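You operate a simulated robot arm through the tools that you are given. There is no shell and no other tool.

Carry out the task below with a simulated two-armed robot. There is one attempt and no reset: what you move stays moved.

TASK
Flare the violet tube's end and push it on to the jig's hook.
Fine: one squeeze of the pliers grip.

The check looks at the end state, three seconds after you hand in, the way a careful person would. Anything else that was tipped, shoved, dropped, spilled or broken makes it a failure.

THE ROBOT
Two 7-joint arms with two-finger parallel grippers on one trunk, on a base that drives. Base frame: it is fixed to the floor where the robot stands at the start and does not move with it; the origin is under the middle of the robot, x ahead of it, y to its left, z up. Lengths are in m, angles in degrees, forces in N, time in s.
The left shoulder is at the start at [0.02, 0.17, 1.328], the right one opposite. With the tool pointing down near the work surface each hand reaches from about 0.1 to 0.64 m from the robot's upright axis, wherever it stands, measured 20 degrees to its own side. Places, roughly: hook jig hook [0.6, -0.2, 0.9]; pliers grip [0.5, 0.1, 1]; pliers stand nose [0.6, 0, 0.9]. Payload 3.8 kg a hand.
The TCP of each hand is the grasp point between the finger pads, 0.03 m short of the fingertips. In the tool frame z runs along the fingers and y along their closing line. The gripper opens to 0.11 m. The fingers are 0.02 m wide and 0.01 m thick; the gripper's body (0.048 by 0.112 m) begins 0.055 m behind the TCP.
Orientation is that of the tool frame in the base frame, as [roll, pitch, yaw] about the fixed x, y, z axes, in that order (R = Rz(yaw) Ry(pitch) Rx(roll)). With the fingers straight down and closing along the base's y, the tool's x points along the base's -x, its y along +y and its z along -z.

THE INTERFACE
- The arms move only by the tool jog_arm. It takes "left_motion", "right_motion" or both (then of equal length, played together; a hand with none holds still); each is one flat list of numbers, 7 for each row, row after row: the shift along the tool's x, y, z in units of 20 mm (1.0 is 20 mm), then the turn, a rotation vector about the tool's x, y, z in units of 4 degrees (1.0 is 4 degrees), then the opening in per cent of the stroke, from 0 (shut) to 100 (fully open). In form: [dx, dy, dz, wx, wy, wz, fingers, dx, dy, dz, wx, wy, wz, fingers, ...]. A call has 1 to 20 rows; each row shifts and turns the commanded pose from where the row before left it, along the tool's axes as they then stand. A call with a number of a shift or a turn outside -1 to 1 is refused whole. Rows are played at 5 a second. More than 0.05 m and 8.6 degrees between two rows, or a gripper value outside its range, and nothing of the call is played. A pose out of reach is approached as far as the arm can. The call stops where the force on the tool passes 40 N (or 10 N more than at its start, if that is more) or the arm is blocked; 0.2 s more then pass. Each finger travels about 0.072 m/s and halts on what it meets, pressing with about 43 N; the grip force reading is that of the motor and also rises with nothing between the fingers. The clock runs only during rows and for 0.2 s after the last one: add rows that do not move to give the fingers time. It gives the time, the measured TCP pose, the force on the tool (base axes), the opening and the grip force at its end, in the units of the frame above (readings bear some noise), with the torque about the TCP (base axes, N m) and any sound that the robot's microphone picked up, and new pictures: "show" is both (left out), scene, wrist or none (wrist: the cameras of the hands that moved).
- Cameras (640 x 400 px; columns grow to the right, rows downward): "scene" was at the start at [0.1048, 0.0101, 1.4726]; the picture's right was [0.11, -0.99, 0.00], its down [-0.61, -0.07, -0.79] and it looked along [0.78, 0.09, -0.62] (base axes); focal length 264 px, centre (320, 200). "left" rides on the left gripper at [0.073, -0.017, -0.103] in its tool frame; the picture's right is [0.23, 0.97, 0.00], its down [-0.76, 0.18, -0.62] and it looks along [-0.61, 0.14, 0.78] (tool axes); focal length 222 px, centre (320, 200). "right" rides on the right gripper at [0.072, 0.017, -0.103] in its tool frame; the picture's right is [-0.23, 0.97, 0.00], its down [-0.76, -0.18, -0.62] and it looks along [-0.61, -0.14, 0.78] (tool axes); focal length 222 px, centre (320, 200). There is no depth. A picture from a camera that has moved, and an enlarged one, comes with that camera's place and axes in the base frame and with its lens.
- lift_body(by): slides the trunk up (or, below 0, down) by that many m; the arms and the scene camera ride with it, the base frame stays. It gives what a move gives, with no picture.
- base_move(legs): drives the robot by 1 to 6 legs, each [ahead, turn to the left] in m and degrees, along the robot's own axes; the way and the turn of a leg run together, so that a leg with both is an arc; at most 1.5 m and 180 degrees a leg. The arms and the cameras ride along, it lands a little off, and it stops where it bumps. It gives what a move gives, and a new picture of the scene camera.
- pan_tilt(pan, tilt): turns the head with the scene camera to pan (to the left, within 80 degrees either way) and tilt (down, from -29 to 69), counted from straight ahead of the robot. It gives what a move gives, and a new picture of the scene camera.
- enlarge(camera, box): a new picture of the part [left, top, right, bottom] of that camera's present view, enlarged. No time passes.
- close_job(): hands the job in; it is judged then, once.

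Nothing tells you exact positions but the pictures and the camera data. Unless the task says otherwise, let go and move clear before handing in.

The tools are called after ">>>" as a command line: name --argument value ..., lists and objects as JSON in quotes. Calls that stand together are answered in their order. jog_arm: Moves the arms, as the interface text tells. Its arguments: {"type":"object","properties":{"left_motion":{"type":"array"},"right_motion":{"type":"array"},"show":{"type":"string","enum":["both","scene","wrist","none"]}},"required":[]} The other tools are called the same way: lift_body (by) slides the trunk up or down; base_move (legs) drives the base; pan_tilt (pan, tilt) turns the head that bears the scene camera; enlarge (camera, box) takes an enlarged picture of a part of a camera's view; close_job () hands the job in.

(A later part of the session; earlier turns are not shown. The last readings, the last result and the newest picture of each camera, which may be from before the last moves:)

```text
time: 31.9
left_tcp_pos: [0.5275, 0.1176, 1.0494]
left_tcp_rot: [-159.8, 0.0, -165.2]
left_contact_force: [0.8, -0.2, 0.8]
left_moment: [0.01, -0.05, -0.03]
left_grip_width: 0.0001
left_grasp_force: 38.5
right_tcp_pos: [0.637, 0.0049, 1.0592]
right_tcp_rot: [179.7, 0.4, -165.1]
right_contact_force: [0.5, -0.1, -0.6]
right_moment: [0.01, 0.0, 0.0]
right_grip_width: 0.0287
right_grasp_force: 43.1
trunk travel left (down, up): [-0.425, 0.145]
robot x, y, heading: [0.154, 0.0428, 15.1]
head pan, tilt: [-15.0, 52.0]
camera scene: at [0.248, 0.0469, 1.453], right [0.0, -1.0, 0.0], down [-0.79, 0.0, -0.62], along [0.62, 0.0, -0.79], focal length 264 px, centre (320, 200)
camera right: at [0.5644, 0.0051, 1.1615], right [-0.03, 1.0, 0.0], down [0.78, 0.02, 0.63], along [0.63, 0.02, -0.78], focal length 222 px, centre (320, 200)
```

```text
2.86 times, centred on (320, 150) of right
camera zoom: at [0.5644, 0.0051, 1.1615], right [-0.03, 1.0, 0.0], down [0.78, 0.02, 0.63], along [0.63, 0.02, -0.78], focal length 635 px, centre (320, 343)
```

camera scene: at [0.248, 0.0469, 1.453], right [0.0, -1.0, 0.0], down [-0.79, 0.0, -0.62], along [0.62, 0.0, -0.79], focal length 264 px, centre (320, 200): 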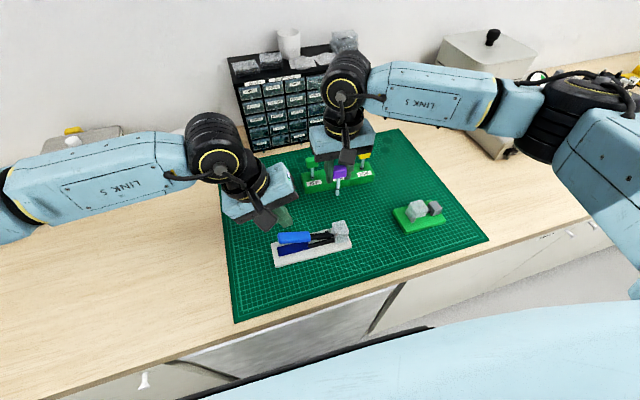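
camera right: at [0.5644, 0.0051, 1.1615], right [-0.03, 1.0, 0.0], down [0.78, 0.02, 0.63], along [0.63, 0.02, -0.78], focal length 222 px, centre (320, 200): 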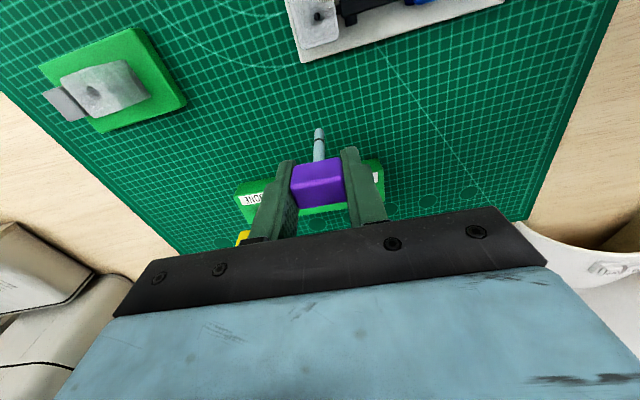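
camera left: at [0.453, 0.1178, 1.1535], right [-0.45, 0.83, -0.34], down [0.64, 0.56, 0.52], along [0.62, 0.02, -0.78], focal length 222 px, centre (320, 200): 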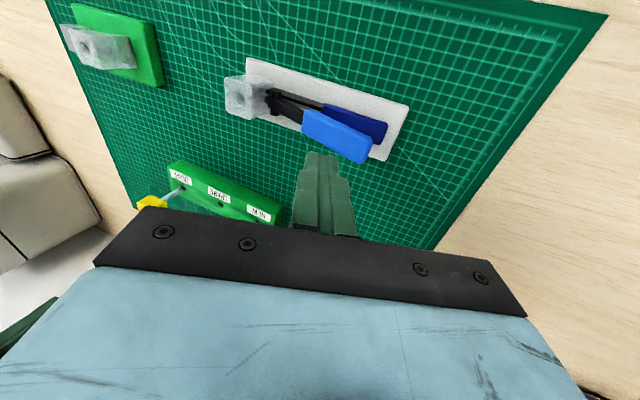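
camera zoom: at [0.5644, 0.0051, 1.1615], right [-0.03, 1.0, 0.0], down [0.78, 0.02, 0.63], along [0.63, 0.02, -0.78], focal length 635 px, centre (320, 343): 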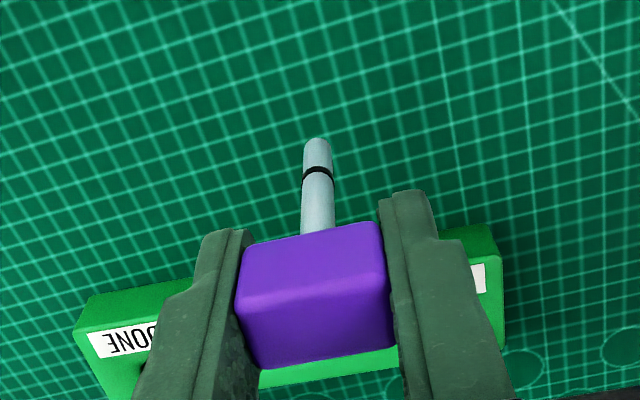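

>>> jog_arm --right_motion '[0, 0, 0, 0.075, 0.1, 0, 0, 0.9275, 0.204, 0, 0, 0, 0, 0, 0.9275, 0.204, 0, 0, 0, 0, 0, 0.9275, 0.204, 0, 0, 0, 0, 0, 0.9275, 0.203, 0, 0, 0, 0, 0, 0, 0, 0.5, 0, 0, 0, 0, 0, 0, 0.5, 0, 0, 0, 0, 0, 0, 0, 0, 0, 0, 0]' --show "none"

>>> enlarge --camera "right" --box '[288, 95, 352, 135]'

>>> enlarge --camera "scene" --box '[322, 210, 354, 230]'

>>> enlarge --camera "left" --box '[218, 80, 266, 110]'

```text
time: 33.7
left_tcp_pos: [0.5272, 0.1177, 1.0497]
left_tcp_rot: [-160.0, 0.0, -165.1]
left_contact_force: [-0.1, 0.3, 0.2]
left_moment: [-0.02, 0.01, -0.01]
left_grip_width: 0.0002
left_grasp_force: 37.7
right_tcp_pos: [0.5606, 0.0026, 1.0377]
right_tcp_rot: [-179.8, 0.0, -165.2]
right_contact_force: [0.0, 0.3, 0.5]
right_moment: [-0.03, -0.05, 0.01]
right_grip_width: 0.0287
right_grasp_force: 42.9
trunk travel left (down, up): [-0.425, 0.145]
robot x, y, heading: [0.1497, 0.0429, 15.0]
head pan, tilt: [-15.0, 52.0]
```

```text
10.00 times, centred on (320, 115) of right
camera zoom: at [0.4879, 0.0017, 1.1413], right [-0.03, 1.0, 0.0], down [0.78, 0.02, 0.62], along [0.62, 0.02, -0.78], focal length 2221 px, centre (320, 1050)
```

zoom: 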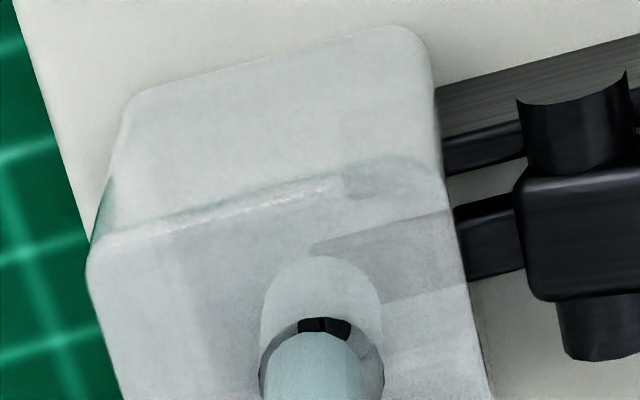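

```text
16.00 times, centred on (338, 220) of scene
camera zoom: at [0.2478, 0.0468, 1.453], right [0.0, -1.0, 0.0], down [-0.79, 0.0, -0.62], along [0.62, 0.0, -0.79], focal length 4225 px, centre (32, -120)
```

zoom: 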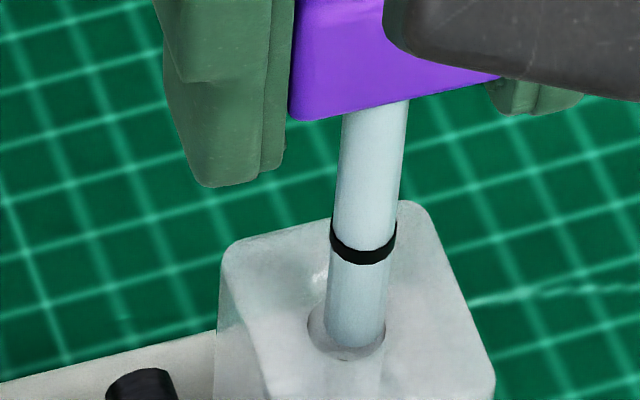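

```text
13.33 times, centred on (242, 95) of left
camera zoom: at [0.4534, 0.1174, 1.1534], right [-0.45, 0.83, -0.33], down [0.64, 0.56, 0.53], along [0.62, 0.03, -0.78], focal length 2962 px, centre (1360, 1600)
```

zoom: 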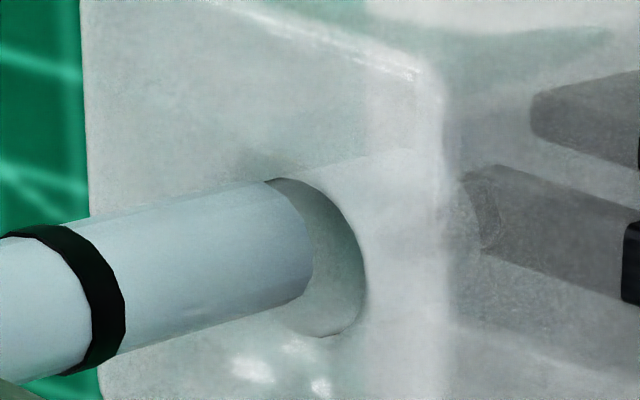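

>>> jog_arm --right_motion '[-0.087, 0.035, 0, 0, 0, 0, 0, 0, 0, 0.3, 0, 0, 0, 0, 0, 0, 0.3, 0, 0, 0, 0, 0, 0, 0, 0, 0, 0, 0]' --show "none"

>>> enlarge --camera "right" --box '[288, 105, 352, 145]'

>>> enlarge --camera "scene" --box '[322, 210, 354, 230]'

>>> enlarge --camera "left" --box '[218, 80, 266, 110]'

```text
time: 34.7
left_tcp_pos: [0.527, 0.1171, 1.0508]
left_tcp_rot: [-160.1, 0.1, -165.0]
left_contact_force: [-0.1, -0.5, 0.3]
left_moment: [-0.01, -0.04, -0.01]
left_grip_width: 0.0001
left_grasp_force: 38.0
right_tcp_pos: [0.5632, 0.0043, 1.0276]
right_tcp_rot: [-179.9, 0.1, -165.2]
right_contact_force: [-0.8, 0.0, -0.5]
right_moment: [0.0, 0.0, 0.03]
right_grip_width: 0.0286
right_grasp_force: 43.2
trunk travel left (down, up): [-0.425, 0.145]
robot x, y, heading: [0.1565, 0.0417, 14.9]
head pan, tilt: [-15.0, 52.0]
```

```text
10.00 times, centred on (320, 125) of right
camera zoom: at [0.4896, 0.0032, 1.13], right [-0.03, 1.0, 0.0], down [0.78, 0.02, 0.62], along [0.62, 0.02, -0.78], focal length 2221 px, centre (320, 950)
```

zoom: 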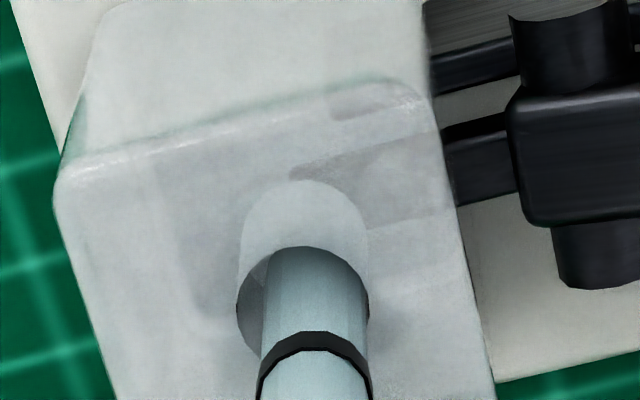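

```text
16.00 times, centred on (338, 220) of scene
camera zoom: at [0.2477, 0.0468, 1.453], right [0.0, -1.0, 0.0], down [-0.79, 0.0, -0.62], along [0.62, 0.0, -0.79], focal length 4225 px, centre (32, -120)
```

zoom: 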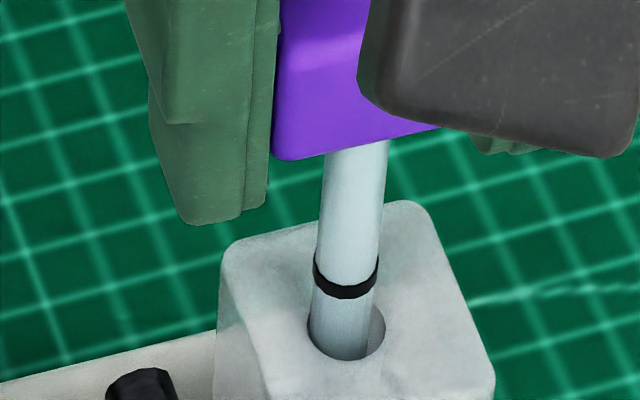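

```text
13.33 times, centred on (242, 95) of left
camera zoom: at [0.4533, 0.1174, 1.1534], right [-0.45, 0.83, -0.33], down [0.64, 0.56, 0.53], along [0.62, 0.03, -0.78], focal length 2962 px, centre (1360, 1600)
```

zoom: 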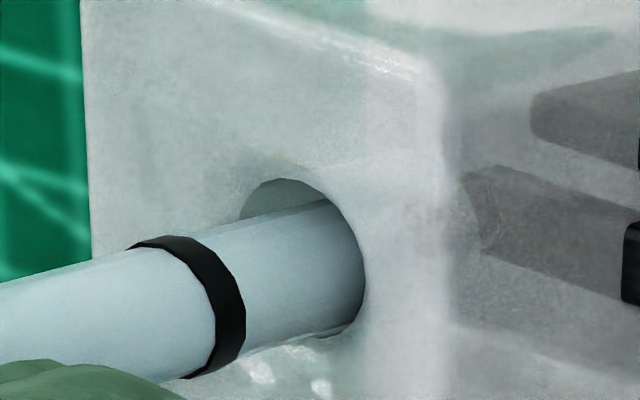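

>>> jog_arm --right_motion '[0.008, -0.03, 0, 0, 0, 0, 0, 0, 0, 0.15, 0, 0, 0, 0, 0, 0, 0.12, 0, 0, 0, 0, 0, 0, 0, 0, 0, 0, 0]' --show "none"

>>> enlarge --camera "right" --box '[288, 105, 352, 145]'

>>> enlarge --camera "scene" --box '[322, 210, 354, 230]'

>>> enlarge --camera "left" --box '[218, 80, 266, 110]'

```text
time: 35.7
left_tcp_pos: [0.5276, 0.1164, 1.0503]
left_tcp_rot: [-159.9, 0.0, -165.1]
left_contact_force: [1.0, 0.5, 0.1]
left_moment: [0.0, -0.01, -0.01]
left_grip_width: 0.0001
left_grasp_force: 37.6
right_tcp_pos: [0.5627, 0.0022, 1.021]
right_tcp_rot: [-179.9, 0.0, -165.2]
right_contact_force: [-0.3, -0.2, -1.3]
right_moment: [-0.01, -0.04, -0.03]
right_grip_width: 0.0286
right_grasp_force: 43.5
trunk travel left (down, up): [-0.425, 0.145]
robot x, y, heading: [0.1558, 0.0413, 15.0]
head pan, tilt: [-15.0, 52.0]
```

```text
10.00 times, centred on (320, 125) of right
camera zoom: at [0.4895, 0.0024, 1.1245], right [-0.03, 1.0, 0.0], down [0.78, 0.02, 0.62], along [0.62, 0.02, -0.78], focal length 2221 px, centre (320, 950)
```

zoom: 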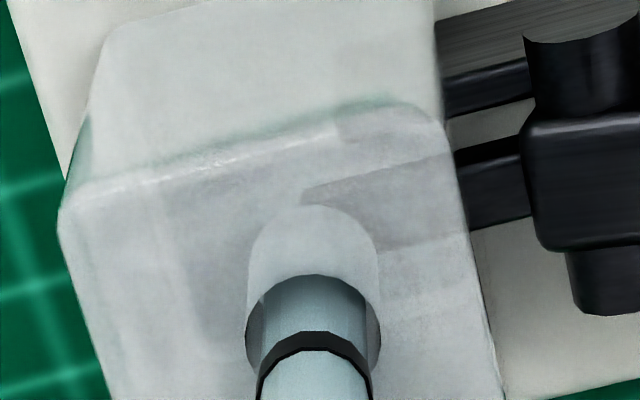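

```text
16.00 times, centred on (338, 220) of scene
camera zoom: at [0.2477, 0.0468, 1.453], right [0.0, -1.0, 0.0], down [-0.79, 0.0, -0.62], along [0.62, 0.0, -0.79], focal length 4225 px, centre (32, -120)
```

zoom: 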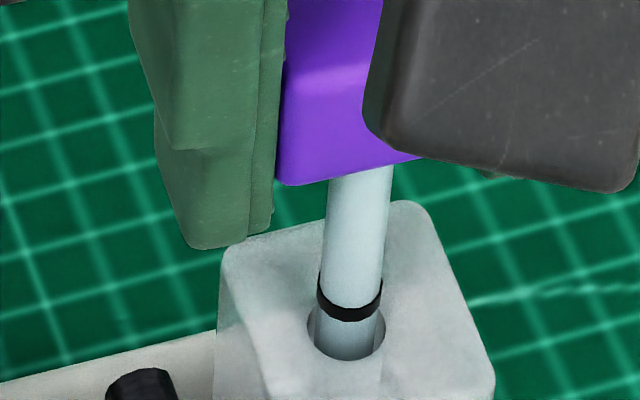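

```text
13.33 times, centred on (242, 95) of left
camera zoom: at [0.4533, 0.1174, 1.1534], right [-0.45, 0.83, -0.33], down [0.64, 0.56, 0.53], along [0.62, 0.03, -0.78], focal length 2962 px, centre (1360, 1600)
```

zoom: 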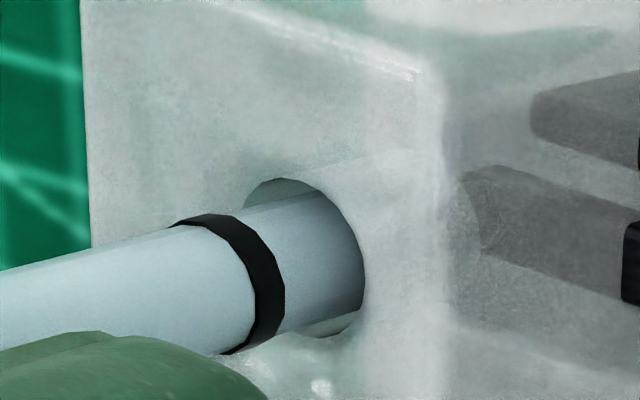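

>>> jog_arm --right_motion '[0, 0, 0.05, 0, 0, 0, 0, 0, 0, 0, 0, 0, 0, 0, 0, 0, 0, 0, 0, 0, 0]' --show "none"

>>> jog_arm --right_motion '[0, 0, 0.05, 0, 0, 0, 0, 0, 0, 0, 0, 0, 0, 0, 0, 0, 0, 0, 0, 0, 0]' --show "none"

```text
time: 36.5
left_tcp_pos: [0.5267, 0.116, 1.0506]
left_tcp_rot: [-160.0, 0.0, -165.2]
left_contact_force: [-0.4, 0.3, -0.7]
left_moment: [0.01, -0.01, 0.02]
left_grip_width: 0.0
left_grasp_force: 37.9
right_tcp_pos: [0.5619, 0.0036, 1.0216]
right_tcp_rot: [-179.9, 0.1, -165.1]
right_contact_force: [-0.7, 0.1, 0.1]
right_moment: [0.02, 0.02, 0.0]
right_grip_width: 0.0287
right_grasp_force: 43.0
trunk travel left (down, up): [-0.425, 0.145]
robot x, y, heading: [0.1526, 0.0398, 14.8]
head pan, tilt: [-15.0, 52.0]
```

```text
time: 37.3
left_tcp_pos: [0.5274, 0.1174, 1.0517]
left_tcp_rot: [-159.9, 0.1, -165.2]
left_contact_force: [-0.3, -0.6, -0.1]
left_moment: [0.0, -0.02, 0.02]
left_grip_width: 0.0
left_grasp_force: 37.3
right_tcp_pos: [0.5627, 0.0034, 1.0202]
right_tcp_rot: [-179.9, 0.0, -165.3]
right_contact_force: [0.5, -1.3, 7.4]
right_moment: [-0.07, -0.02, 0.01]
right_grip_width: 0.029
right_grasp_force: 43.0
trunk travel left (down, up): [-0.425, 0.145]
robot x, y, heading: [0.1536, 0.0398, 14.7]
head pan, tilt: [-15.0, 52.0]
```

>>> jog_arm --right_motion '[0, 0, -0.05, 0, 0, 0, 0, 0.005, -0.02, 0, 0, 0, 0, 0, 0, 0, 0.08, 0, 0, 0, 0, 0, 0, 0, 0, 0, 0, 0]' --show "none"

>>> enlarge --camera "right" --box '[288, 105, 352, 145]'

>>> enlarge --camera "scene" --box '[322, 210, 354, 230]'

```text
time: 38.3
left_tcp_pos: [0.5265, 0.1156, 1.05]
left_tcp_rot: [-159.8, 0.1, -165.2]
left_contact_force: [-0.1, -0.7, 0.3]
left_moment: [-0.02, 0.02, -0.02]
left_grip_width: 0.0002
left_grasp_force: 38.3
right_tcp_pos: [0.5617, 0.0028, 1.0204]
right_tcp_rot: [-179.9, 0.1, -165.1]
right_contact_force: [-0.3, -0.6, 12.5]
right_moment: [-0.06, 0.02, 0.04]
right_grip_width: 0.0285
right_grasp_force: 43.0
trunk travel left (down, up): [-0.425, 0.145]
robot x, y, heading: [0.1536, 0.0408, 14.8]
head pan, tilt: [-15.0, 52.0]
```

```text
10.00 times, centred on (320, 125) of right
camera zoom: at [0.4889, 0.0023, 1.1229], right [-0.03, 1.0, 0.0], down [0.78, 0.02, 0.62], along [0.62, 0.02, -0.78], focal length 2221 px, centre (320, 950)
```

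zoom: 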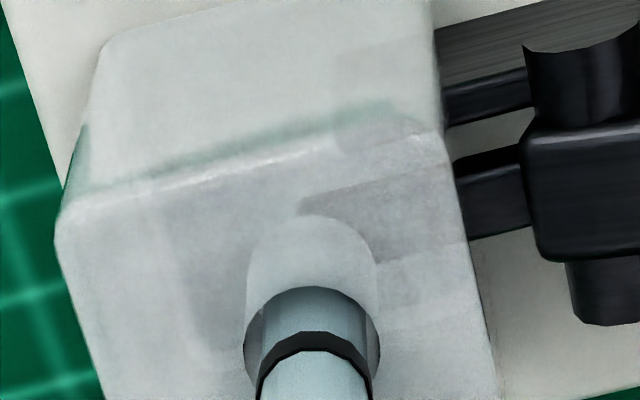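

```text
16.00 times, centred on (338, 220) of scene
camera zoom: at [0.2469, 0.0468, 1.4532], right [0.0, -1.0, 0.0], down [-0.79, 0.0, -0.62], along [0.62, 0.0, -0.79], focal length 4225 px, centre (32, -120)
```

zoom: 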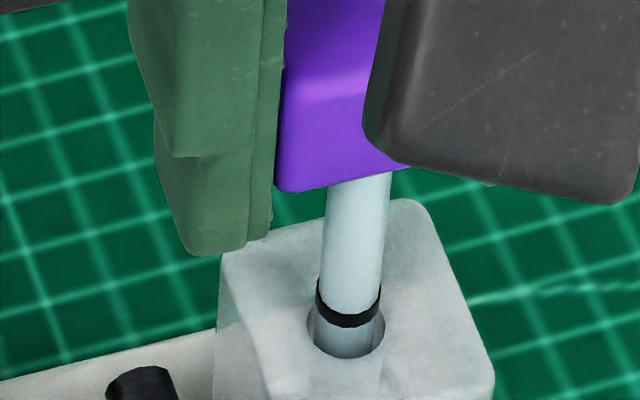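

>>> jog_arm --right_motion '[0, 0, 0.05, 0, 0, 0, 0, 0, 0, 0, 0, 0, 0, 0, 0, 0, 0, 0, 0, 0, 0]' --show "none"

```text
time: 39.1
left_tcp_pos: [0.5265, 0.1167, 1.0503]
left_tcp_rot: [-160.0, 0.1, -165.2]
left_contact_force: [0.3, -0.4, -0.6]
left_moment: [0.0, -0.01, 0.01]
left_grip_width: 0.0
left_grasp_force: 37.9
right_tcp_pos: [0.5622, 0.0027, 1.0205]
right_tcp_rot: [-180.0, 0.2, -165.2]
right_contact_force: [0.7, -1.3, 29.0]
right_moment: [-0.16, -0.06, 0.01]
right_grip_width: 0.0287
right_grasp_force: 42.5
trunk travel left (down, up): [-0.425, 0.145]
robot x, y, heading: [0.1574, 0.0378, 14.6]
head pan, tilt: [-15.0, 52.0]
```

>>> jog_arm --right_motion '[0, 0, -0.12, 0, 0, 0, 0, 0.005, -0.02, 0, 0, 0, 0, 0, 0, 0, 0.1, 0, 0, 0, 0, 0, 0, 0, 0, 0, 0, 0]' --show "none"

```text
time: 40.1
left_tcp_pos: [0.5263, 0.1161, 1.0504]
left_tcp_rot: [-159.9, 0.0, -165.2]
left_contact_force: [0.2, -0.2, 0.5]
left_moment: [-0.03, -0.03, 0.0]
left_grip_width: 0.0002
left_grasp_force: 37.6
right_tcp_pos: [0.5612, 0.0024, 1.0197]
right_tcp_rot: [180.0, 0.1, -165.2]
right_contact_force: [1.9, 0.7, 28.0]
right_moment: [0.05, -0.03, 0.02]
right_grip_width: 0.0288
right_grasp_force: 42.6
trunk travel left (down, up): [-0.425, 0.145]
robot x, y, heading: [0.1534, 0.041, 14.9]
head pan, tilt: [-15.0, 52.0]
```

>>> jog_arm --right_motion '[0, 0, -0.12, 0, 0, 0, 0, 0.024, 0.006, 0, 0, 0, 0, 0, 0, 0, 0.1, 0, 0, 0, 0, 0, 0, 0, 0, 0, 0, 0]' --show "none"

>>> enlarge --camera "left" --box '[218, 80, 266, 110]'

>>> enlarge --camera "right" --box '[288, 105, 352, 145]'

```text
time: 41.1
left_tcp_pos: [0.527, 0.1162, 1.05]
left_tcp_rot: [-159.9, 0.2, -165.1]
left_contact_force: [0.4, 0.1, -0.4]
left_moment: [0.0, -0.02, -0.04]
left_grip_width: 0.0001
left_grasp_force: 37.7
right_tcp_pos: [0.5611, 0.0026, 1.02]
right_tcp_rot: [-179.8, 0.1, -165.2]
right_contact_force: [1.6, -0.2, 23.6]
right_moment: [-0.01, -0.07, -0.03]
right_grip_width: 0.0287
right_grasp_force: 42.7
trunk travel left (down, up): [-0.425, 0.145]
robot x, y, heading: [0.1538, 0.043, 15.1]
head pan, tilt: [-15.0, 52.0]
```

```text
13.33 times, centred on (242, 95) of left
camera zoom: at [0.4523, 0.1175, 1.1538], right [-0.45, 0.83, -0.33], down [0.64, 0.56, 0.53], along [0.62, 0.03, -0.78], focal length 2962 px, centre (1360, 1600)
```

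zoom: 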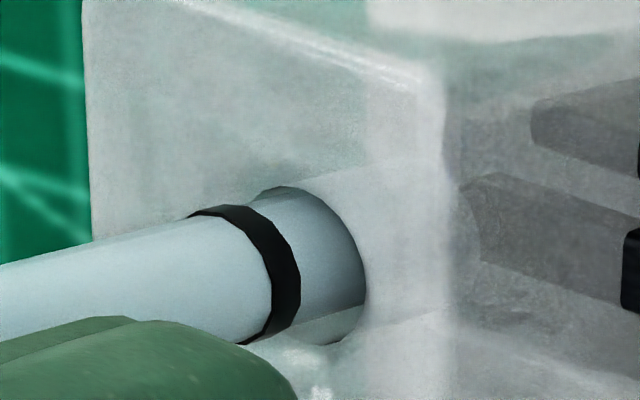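

```text
10.00 times, centred on (320, 125) of right
camera zoom: at [0.4881, 0.0021, 1.1224], right [-0.03, 1.0, 0.0], down [0.78, 0.02, 0.62], along [0.62, 0.02, -0.78], focal length 2221 px, centre (320, 950)
```

zoom: 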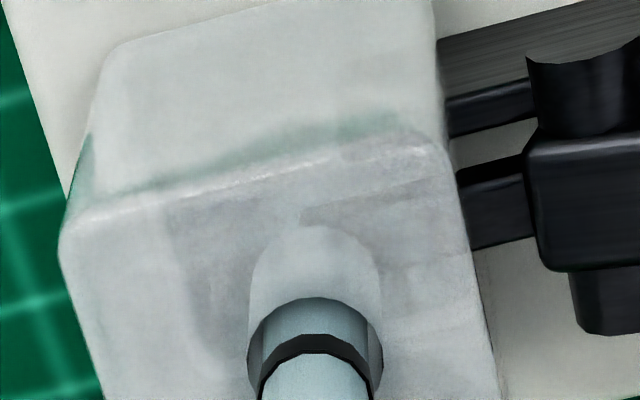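

>>> jog_arm --right_motion '[0, 0, -0.15, 0, 0, 0, 0, -0.065, -0.005, 0, 0, 0, 0, 0, 0, 0, 0, 0, 0, 0, 0]' --show "none"

>>> enlarge --camera "left" --box '[218, 80, 266, 110]'

>>> enlarge --camera "right" --box '[288, 105, 352, 145]'

>>> enlarge --camera "scene" --box '[322, 210, 354, 230]'

```text
time: 41.9
left_tcp_pos: [0.5277, 0.1166, 1.0507]
left_tcp_rot: [-160.1, 0.0, -165.1]
left_contact_force: [0.5, 0.5, 0.1]
left_moment: [-0.01, 0.02, 0.01]
left_grip_width: 0.0
left_grasp_force: 37.8
right_tcp_pos: [0.5625, 0.0015, 1.021]
right_tcp_rot: [-179.8, -0.2, -165.3]
right_contact_force: [0.2, -0.1, 0.4]
right_moment: [0.0, -0.03, 0.0]
right_grip_width: 0.0286
right_grasp_force: 42.9
trunk travel left (down, up): [-0.425, 0.145]
robot x, y, heading: [0.1539, 0.0406, 14.8]
head pan, tilt: [-15.0, 52.0]
```

```text
13.33 times, centred on (242, 95) of left
camera zoom: at [0.4535, 0.1173, 1.1533], right [-0.45, 0.83, -0.33], down [0.64, 0.56, 0.53], along [0.62, 0.03, -0.78], focal length 2962 px, centre (1360, 1600)
```

zoom: 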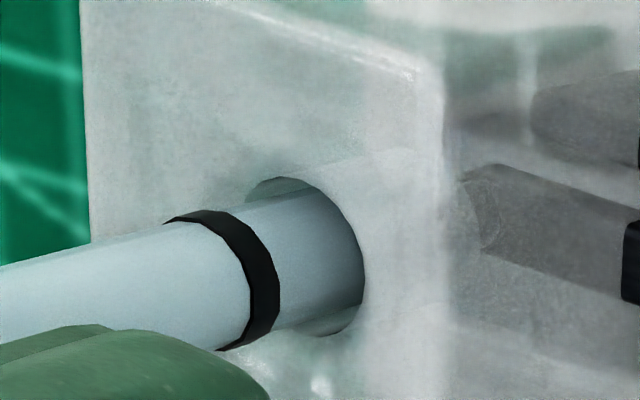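

```text
10.00 times, centred on (320, 125) of right
camera zoom: at [0.4901, 0.0019, 1.1237], right [-0.03, 1.0, 0.0], down [0.78, 0.03, 0.62], along [0.62, 0.01, -0.78], focal length 2221 px, centre (320, 950)
```

zoom: 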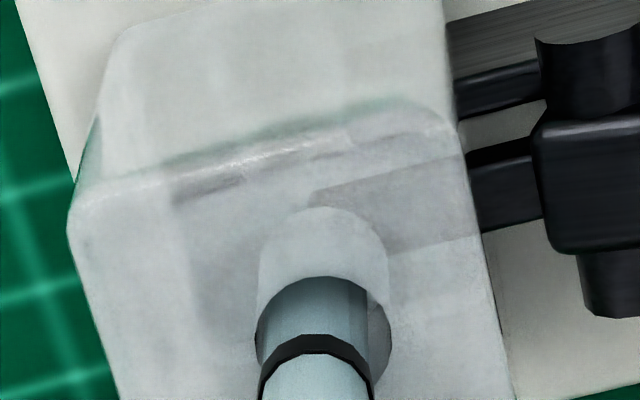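

```text
16.00 times, centred on (338, 220) of scene
camera zoom: at [0.2479, 0.0468, 1.4529], right [0.0, -1.0, 0.0], down [-0.79, 0.0, -0.62], along [0.62, 0.0, -0.79], focal length 4225 px, centre (32, -120)
```

zoom: 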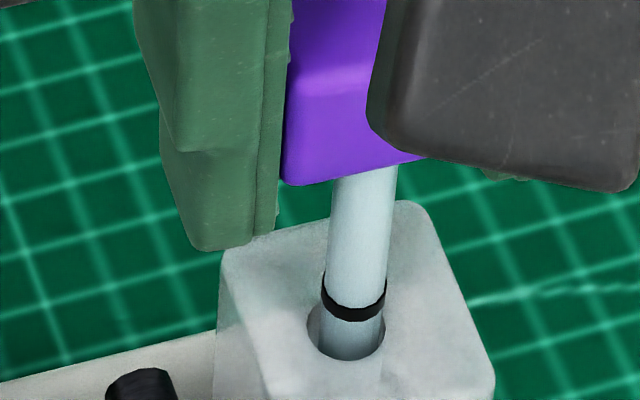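

>>> jog_arm --right_motion '[-0.01, 0.04, -0.05, 0, 0, 0, 0, 0, 0, 0, 0, 0, 0, 0, 0, 0, 0, 0, 0, 0, 0]' --show "none"

>>> enlarge --camera "left" --box '[218, 80, 266, 110]'

>>> enlarge --camera "right" --box '[288, 105, 352, 145]'

>>> enlarge --camera "scene" --box '[322, 210, 354, 230]'

```text
time: 42.7
left_tcp_pos: [0.5277, 0.1171, 1.0516]
left_tcp_rot: [-159.9, 0.0, -165.1]
left_contact_force: [0.2, 0.3, -0.4]
left_moment: [0.01, -0.03, -0.03]
left_grip_width: 0.0
left_grasp_force: 37.7
right_tcp_pos: [0.5637, 0.003, 1.0236]
right_tcp_rot: [-179.9, 0.0, -165.2]
right_contact_force: [-0.3, 0.6, -0.1]
right_moment: [0.03, 0.0, 0.01]
right_grip_width: 0.0286
right_grasp_force: 42.5
trunk travel left (down, up): [-0.425, 0.145]
robot x, y, heading: [0.1535, 0.0438, 15.1]
head pan, tilt: [-15.0, 52.0]
```

```text
13.33 times, centred on (242, 95) of left
camera zoom: at [0.4533, 0.1174, 1.1534], right [-0.45, 0.83, -0.33], down [0.64, 0.56, 0.53], along [0.62, 0.03, -0.78], focal length 2962 px, centre (1360, 1600)
```

zoom: 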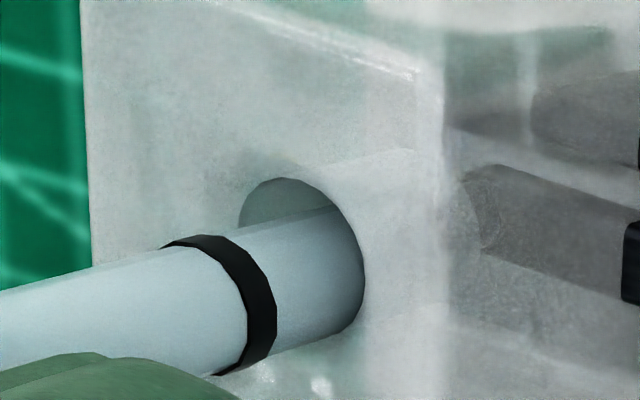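

```text
10.00 times, centred on (320, 125) of right
camera zoom: at [0.4904, 0.003, 1.1255], right [-0.03, 1.0, 0.0], down [0.78, 0.02, 0.62], along [0.62, 0.02, -0.78], focal length 2221 px, centre (320, 950)
```

zoom: 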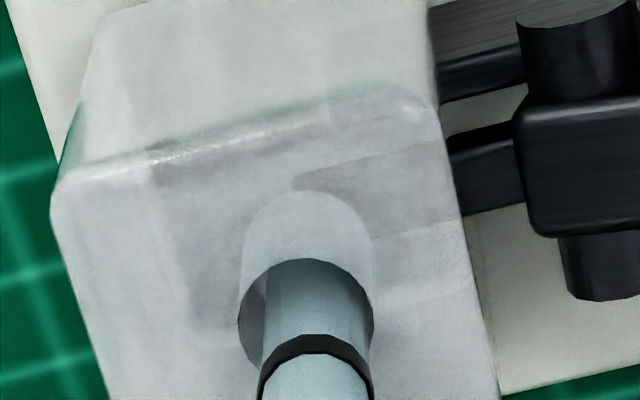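

```text
16.00 times, centred on (338, 220) of scene
camera zoom: at [0.2478, 0.0468, 1.453], right [0.0, -1.0, 0.0], down [-0.79, 0.0, -0.62], along [0.62, 0.0, -0.79], focal length 4225 px, centre (32, -120)
```

zoom: 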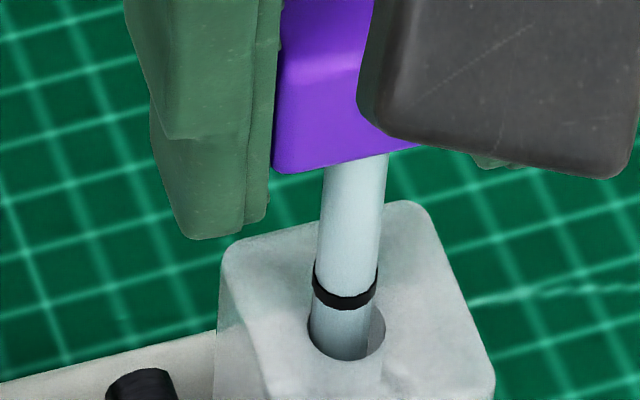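

>>> jog_arm --right_motion '[0.042, -0.02, 0, 0, 0, 0, 0, 0, 0, 0, 0, 0, 0, 0, 0, 0, 0, 0, 0, 0, 0, 0, 0, 0, 0, 0, 0, 0, 0, 0, 0, 0, 0, 0, 0]' --show "none"

>>> enlarge --camera "left" --box '[218, 80, 266, 110]'

>>> enlarge --camera "right" --box '[288, 105, 352, 145]'

>>> enlarge --camera "scene" --box '[322, 210, 354, 230]'

```text
time: 43.9
left_tcp_pos: [0.5272, 0.1166, 1.0496]
left_tcp_rot: [-160.1, 0.1, -165.1]
left_contact_force: [0.4, -0.2, -0.4]
left_moment: [-0.02, 0.0, 0.03]
left_grip_width: 0.0
left_grasp_force: 37.5
right_tcp_pos: [0.5614, 0.0033, 1.0226]
right_tcp_rot: [-179.9, 0.0, -165.2]
right_contact_force: [-0.6, 0.6, 0.2]
right_moment: [-0.04, 0.0, 0.02]
right_grip_width: 0.0289
right_grasp_force: 42.8
trunk travel left (down, up): [-0.425, 0.145]
robot x, y, heading: [0.1552, 0.0429, 14.7]
head pan, tilt: [-15.0, 52.0]
```

```text
13.33 times, centred on (242, 95) of left
camera zoom: at [0.4533, 0.1174, 1.1534], right [-0.45, 0.83, -0.33], down [0.64, 0.56, 0.53], along [0.62, 0.03, -0.78], focal length 2962 px, centre (1360, 1600)
```

zoom: 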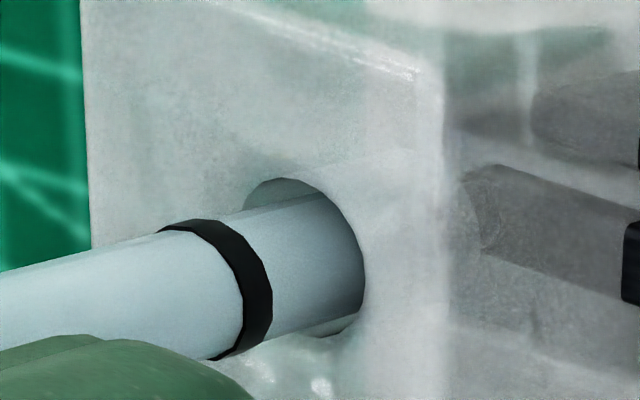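

```text
10.00 times, centred on (320, 125) of right
camera zoom: at [0.4895, 0.0024, 1.1256], right [-0.03, 1.0, 0.0], down [0.78, 0.02, 0.62], along [0.62, 0.02, -0.78], focal length 2221 px, centre (320, 950)
```

zoom: 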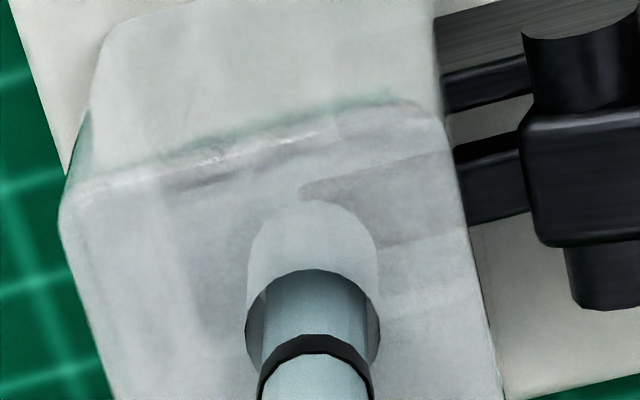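

```text
16.00 times, centred on (338, 220) of scene
camera zoom: at [0.2477, 0.0468, 1.453], right [0.0, -1.0, 0.0], down [-0.79, 0.0, -0.62], along [0.62, 0.0, -0.79], focal length 4225 px, centre (32, -120)
```

zoom: 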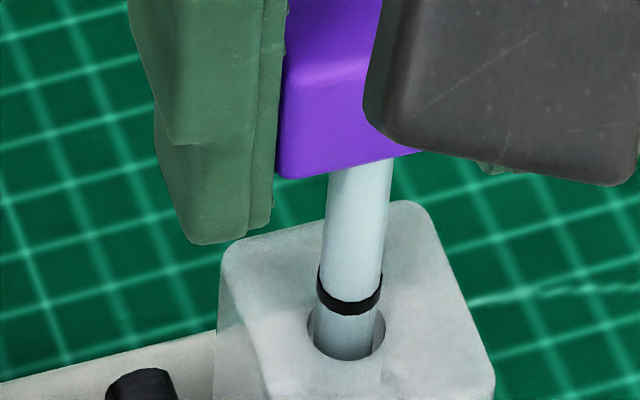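

>>> jog_arm --right_motion '[0, 0, 0.05, 0, 0, 0, 0, 0, 0, 0.05, 0, 0, 0, 0, 0, 0, 0.05, 0, 0, 0, 0, 0, 0, 0, 0, 0, 0, 0, 0, 0, 0, 0, 0, 0, 0]' --show "none"

>>> jog_arm --right_motion '[0, 0, 0.05, 0, 0, 0, 0, 0, 0, 0, 0, 0, 0, 0, 0, 0, 0, 0, 0, 0, 0]' --show "none"

```text
time: 45.1
left_tcp_pos: [0.5277, 0.1166, 1.0503]
left_tcp_rot: [-160.0, 0.0, -165.2]
left_contact_force: [0.1, -0.4, 0.3]
left_moment: [0.03, 0.0, 0.01]
left_grip_width: 0.0001
left_grasp_force: 37.9
right_tcp_pos: [0.5628, 0.0024, 1.02]
right_tcp_rot: [-180.0, 0.0, -165.3]
right_contact_force: [0.9, 1.5, 1.9]
right_moment: [0.0, 0.02, 0.03]
right_grip_width: 0.0288
right_grasp_force: 43.2
trunk travel left (down, up): [-0.425, 0.145]
robot x, y, heading: [0.1559, 0.0393, 14.9]
head pan, tilt: [-15.0, 52.0]
```

```text
time: 45.9
left_tcp_pos: [0.5263, 0.1163, 1.0512]
left_tcp_rot: [-159.9, 0.1, -165.1]
left_contact_force: [-0.1, -0.4, -0.1]
left_moment: [0.03, 0.01, 0.02]
left_grip_width: 0.0001
left_grasp_force: 37.5
right_tcp_pos: [0.5634, 0.0024, 1.0202]
right_tcp_rot: [-179.9, 0.1, -165.2]
right_contact_force: [-1.1, -1.8, 11.8]
right_moment: [-0.14, 0.08, -0.02]
right_grip_width: 0.0286
right_grasp_force: 42.7
trunk travel left (down, up): [-0.425, 0.145]
robot x, y, heading: [0.1502, 0.0405, 14.8]
head pan, tilt: [-15.0, 52.0]
```

>>> jog_arm --left_motion '[0, 0.342, 0.94, 0, 0, 0, 0, 0, 0.308, 0.846, 0, 0, 0, 0, 0, 0, 0, 0, 0, 0, 0]'

>>> enlarge --camera "scene" --box '[250, 190, 378, 270]'

>>> enlarge --camera "left" --box '[180, 60, 436, 220]'

>>> enlarge --camera "right" --box '[280, 40, 536, 200]'

```text
time: 46.7
left_tcp_pos: [0.5267, 0.1167, 1.0128]
left_tcp_rot: [-160.0, 0.0, -165.1]
left_contact_force: [0.2, 0.2, 0.3]
left_moment: [-0.01, 0.01, 0.03]
left_grip_width: 0.0002
left_grasp_force: 37.9
right_tcp_pos: [0.5629, 0.0028, 1.0207]
right_tcp_rot: [-179.9, 0.1, -165.2]
right_contact_force: [1.2, -0.8, 15.8]
right_moment: [-0.03, -0.05, -0.02]
right_grip_width: 0.0287
right_grasp_force: 42.7
trunk travel left (down, up): [-0.425, 0.145]
robot x, y, heading: [0.1554, 0.0416, 14.7]
head pan, tilt: [-15.0, 52.0]
camera scene: at [0.2468, 0.0469, 1.4531], right [0.0, -1.0, 0.0], down [-0.79, 0.0, -0.62], along [0.62, 0.0, -0.79], focal length 264 px, centre (320, 200)
camera left: at [0.4533, 0.118, 1.1156], right [-0.45, 0.83, -0.33], down [0.64, 0.56, 0.53], along [0.62, 0.03, -0.78], focal length 222 px, centre (320, 200)
```

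scene: 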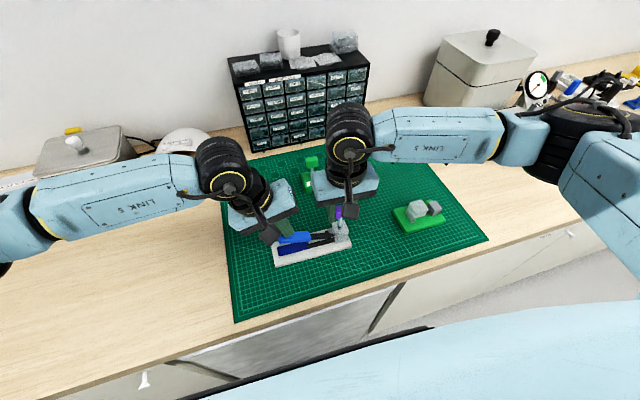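
left: 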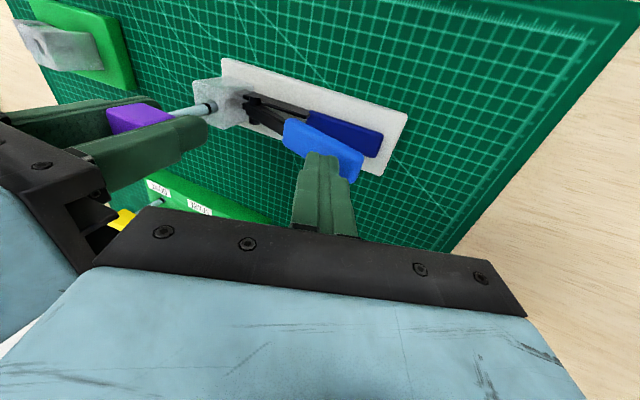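

```text
5.00 times, centred on (314, 230) of scene
camera zoom: at [0.2468, 0.0469, 1.4531], right [0.0, -1.0, 0.0], down [-0.79, 0.0, -0.62], along [0.62, 0.0, -0.79], focal length 1320 px, centre (350, 50)
```

zoom: 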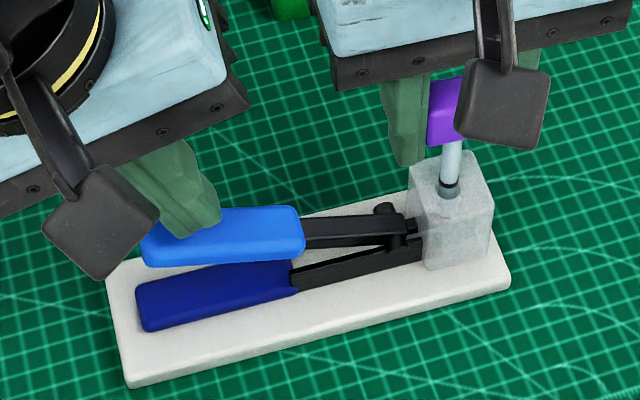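

```text
2.50 times, centred on (308, 140) of left
camera zoom: at [0.4533, 0.118, 1.1156], right [-0.45, 0.83, -0.33], down [0.64, 0.56, 0.53], along [0.62, 0.03, -0.78], focal length 555 px, centre (350, 350)
```

zoom: 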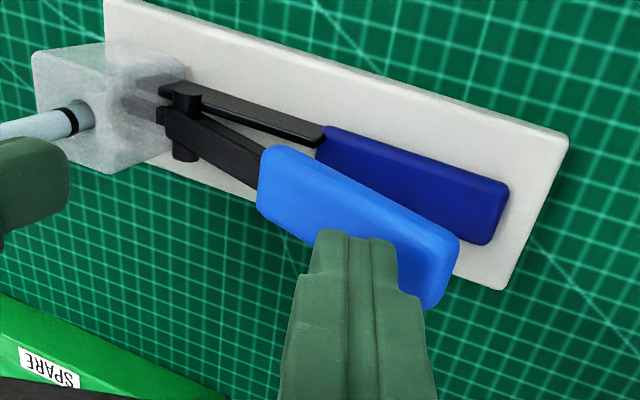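

```text
2.50 times, centred on (408, 120) of right
camera zoom: at [0.4894, 0.0023, 1.1224], right [-0.03, 1.0, 0.0], down [0.78, 0.02, 0.62], along [0.62, 0.02, -0.78], focal length 555 px, centre (100, 400)
```

zoom: 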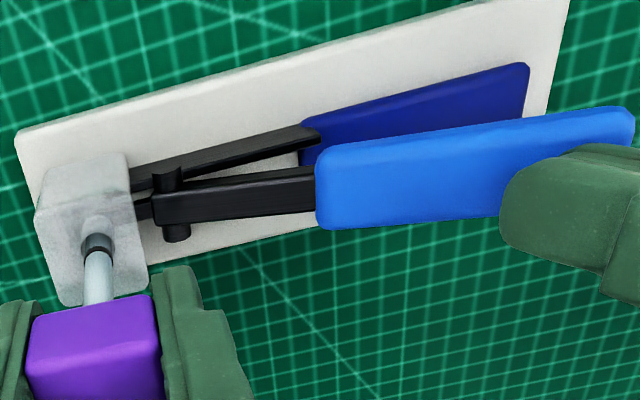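

>>> jog_arm --left_motion '[0, 0.0855, 0.235, 0, 0, 0, 0, 0, 0.0855, 0.235, 0, 0, 0, 0, 0, 0, 0, 0, 0, 0, 0]' --show "none"

>>> enlarge --camera "scene" --box '[250, 190, 378, 270]'

>>> enlarge --camera "left" --box '[180, 60, 436, 220]'

>>> enlarge --camera "right" --box '[280, 40, 536, 200]'

```text
time: 47.5
left_tcp_pos: [0.5273, 0.1165, 1.004]
left_tcp_rot: [-159.9, 0.1, -165.0]
left_contact_force: [-0.8, 1.3, 2.4]
left_moment: [0.03, -0.01, 0.01]
left_grip_width: 0.0
left_grasp_force: 38.1
right_tcp_pos: [0.561, 0.0024, 1.0196]
right_tcp_rot: [180.0, 0.1, -165.2]
right_contact_force: [1.7, 0.7, 16.4]
right_moment: [0.0, -0.17, 0.03]
right_grip_width: 0.0286
right_grasp_force: 43.2
trunk travel left (down, up): [-0.425, 0.145]
robot x, y, heading: [0.1505, 0.0401, 15.1]
head pan, tilt: [-15.0, 52.0]
```

```text
5.00 times, centred on (314, 230) of scene
camera zoom: at [0.2466, 0.0471, 1.4531], right [0.0, -1.0, 0.0], down [-0.79, 0.0, -0.62], along [0.62, 0.0, -0.79], focal length 1320 px, centre (350, 50)
```

zoom: 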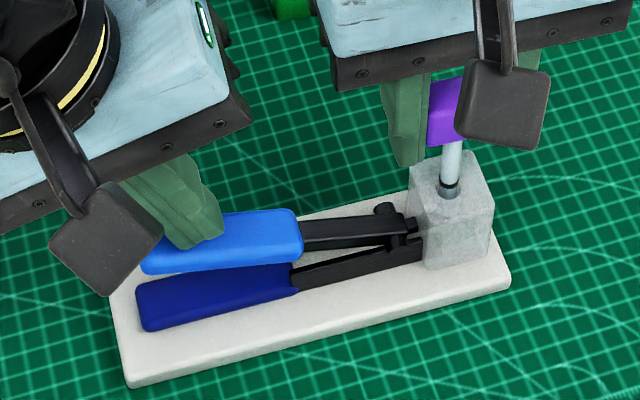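

```text
2.50 times, centred on (308, 140) of left
camera zoom: at [0.4532, 0.1179, 1.1061], right [-0.45, 0.83, -0.34], down [0.64, 0.56, 0.53], along [0.62, 0.03, -0.78], focal length 555 px, centre (350, 350)
```

zoom: 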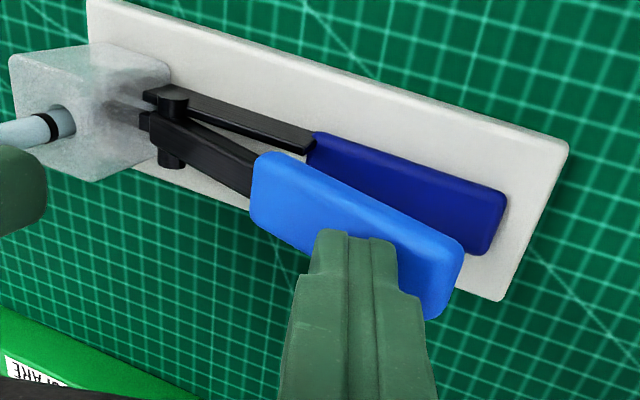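

```text
2.50 times, centred on (408, 120) of right
camera zoom: at [0.4892, 0.0024, 1.1223], right [-0.03, 1.0, 0.0], down [0.78, 0.02, 0.62], along [0.62, 0.02, -0.78], focal length 555 px, centre (100, 400)
```

zoom: 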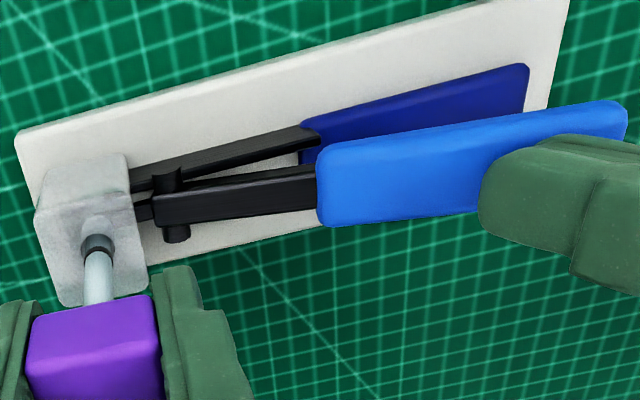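

>>> jog_arm --left_motion '[0, -0.0855, -0.235, 0, 0, 0, 0, 0.2, 0, 0, 0, 0, 0, 0, 0, 0.0855, 0.235, 0, 0, 0, 0, 0, 0, 0, 0, 0, 0, 0]' --show "none"

>>> enlarge --camera "right" --box '[280, 40, 536, 200]'

```text
time: 48.5
left_tcp_pos: [0.5226, 0.1162, 1.0028]
left_tcp_rot: [-159.8, 0.1, -165.1]
left_contact_force: [-0.1, 1.7, 3.4]
left_moment: [0.06, 0.02, -0.04]
left_grip_width: 0.0
left_grasp_force: 37.7
right_tcp_pos: [0.5617, 0.0032, 1.0204]
right_tcp_rot: [-179.9, 0.1, -165.1]
right_contact_force: [0.6, 0.7, 19.7]
right_moment: [-0.01, -0.08, 0.0]
right_grip_width: 0.0285
right_grasp_force: 42.6
trunk travel left (down, up): [-0.425, 0.145]
robot x, y, heading: [0.1553, 0.0403, 14.9]
head pan, tilt: [-15.0, 52.0]
```

```text
2.50 times, centred on (408, 120) of right
camera zoom: at [0.4891, 0.0024, 1.1222], right [-0.03, 1.0, 0.0], down [0.78, 0.02, 0.62], along [0.62, 0.02, -0.78], focal length 555 px, centre (100, 400)
```

zoom: 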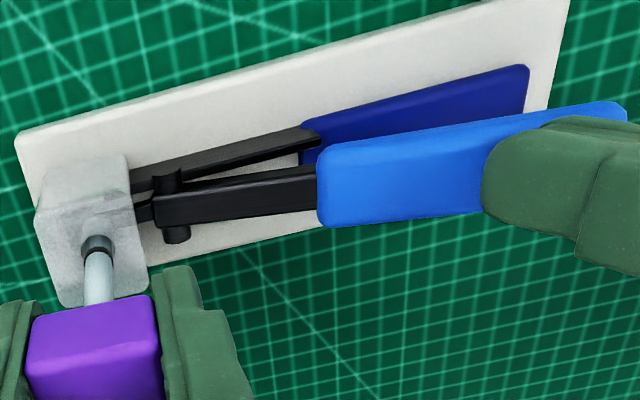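

>>> jog_arm --left_motion '[0, 0.0513, 0.141, 0, 0, 0, 0, 0, 0.0513, 0.141, 0, 0, 0, 0, 0, 0.0513, 0.141, 0, 0, 0, 0, 0, 0.0513, 0.141, 0, 0, 0, 0]' --show "none"

>>> enlarge --camera "right" --box '[280, 40, 536, 200]'

>>> enlarge --camera "scene" --box '[250, 190, 378, 270]'

```text
time: 49.5
left_tcp_pos: [0.522, 0.1164, 0.9916]
left_tcp_rot: [-159.9, 0.1, -165.0]
left_contact_force: [-0.1, 2.5, 5.3]
left_moment: [0.09, 0.01, -0.02]
left_grip_width: 0.0001
left_grasp_force: 37.7
right_tcp_pos: [0.5617, 0.0029, 1.021]
right_tcp_rot: [-179.7, 0.0, -165.1]
right_contact_force: [2.1, 1.5, 16.7]
right_moment: [-0.03, -0.05, 0.0]
right_grip_width: 0.0287
right_grasp_force: 43.2
trunk travel left (down, up): [-0.425, 0.145]
robot x, y, heading: [0.1509, 0.042, 15.0]
head pan, tilt: [-15.0, 52.0]
```

```text
2.50 times, centred on (408, 120) of right
camera zoom: at [0.4889, 0.0025, 1.1222], right [-0.03, 1.0, 0.0], down [0.78, 0.03, 0.62], along [0.62, 0.02, -0.78], focal length 555 px, centre (100, 400)
```

zoom: 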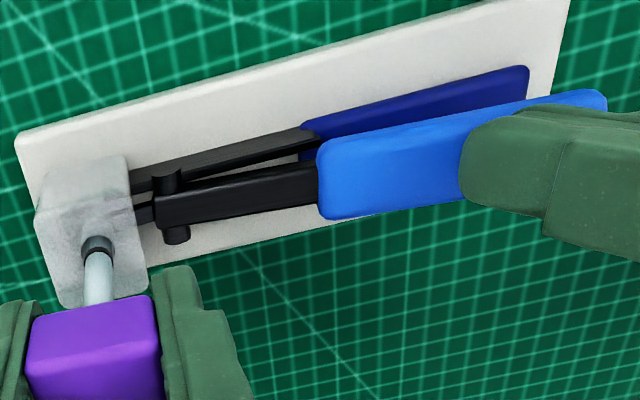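

```text
5.00 times, centred on (314, 230) of scene
camera zoom: at [0.2463, 0.0473, 1.4531], right [0.0, -1.0, 0.0], down [-0.79, 0.0, -0.62], along [0.62, 0.0, -0.79], focal length 1320 px, centre (350, 50)
```

zoom: 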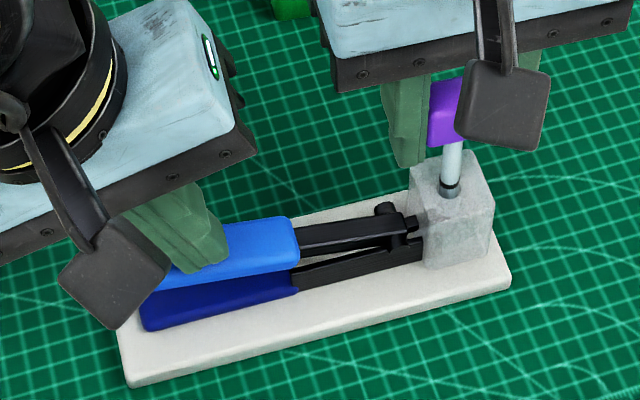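

>>> jog_arm --left_motion '[0, 0.0513, 0.141, 0, 0, 0, 0, 0, 0.0513, 0.141, 0, 0, 0, 0, 0, 0.0513, 0.141, 0, 0, 0, 0, 0, 0.0513, 0.141, 0, 0, 0, 0]' --show "none"

>>> enlarge --camera "right" --box '[280, 40, 536, 200]'

>>> enlarge --camera "scene" --box '[250, 190, 378, 270]'

```text
time: 50.6
left_tcp_pos: [0.5236, 0.1149, 0.9845]
left_tcp_rot: [-159.5, 0.4, -165.0]
left_contact_force: [-10.0, 7.0, 19.2]
left_moment: [0.18, 0.31, -0.06]
left_grip_width: 0.0
left_grasp_force: 37.5
right_tcp_pos: [0.5603, 0.0031, 1.0199]
right_tcp_rot: [-179.8, 0.1, -165.0]
right_contact_force: [-1.0, 0.3, 5.2]
right_moment: [-0.02, 0.09, 0.0]
right_grip_width: 0.0285
right_grasp_force: 43.2
trunk travel left (down, up): [-0.425, 0.145]
robot x, y, heading: [0.1513, 0.0365, 14.9]
head pan, tilt: [-15.0, 52.0]
stopped in row 4 (left hand): the force on the tool passed its limit at 41 N (the readings are from after the stop); the commanded pose is now the measured one
```

```text
2.50 times, centred on (408, 120) of right
camera zoom: at [0.4874, 0.003, 1.1222], right [-0.03, 1.0, 0.0], down [0.78, 0.03, 0.63], along [0.62, 0.02, -0.78], focal length 555 px, centre (100, 400)
```

zoom: 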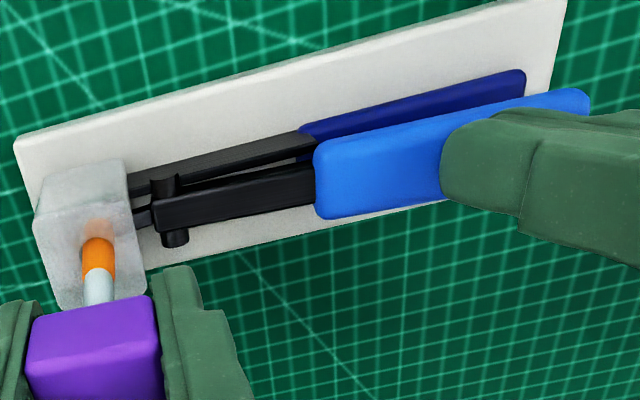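

```text
5.00 times, centred on (314, 230) of scene
camera zoom: at [0.2445, 0.0477, 1.4531], right [0.0, -1.0, 0.0], down [-0.79, 0.0, -0.62], along [0.62, 0.0, -0.79], focal length 1320 px, centre (350, 50)
```

zoom: 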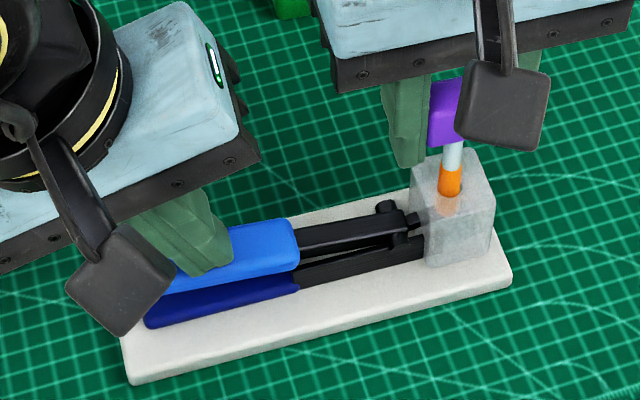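

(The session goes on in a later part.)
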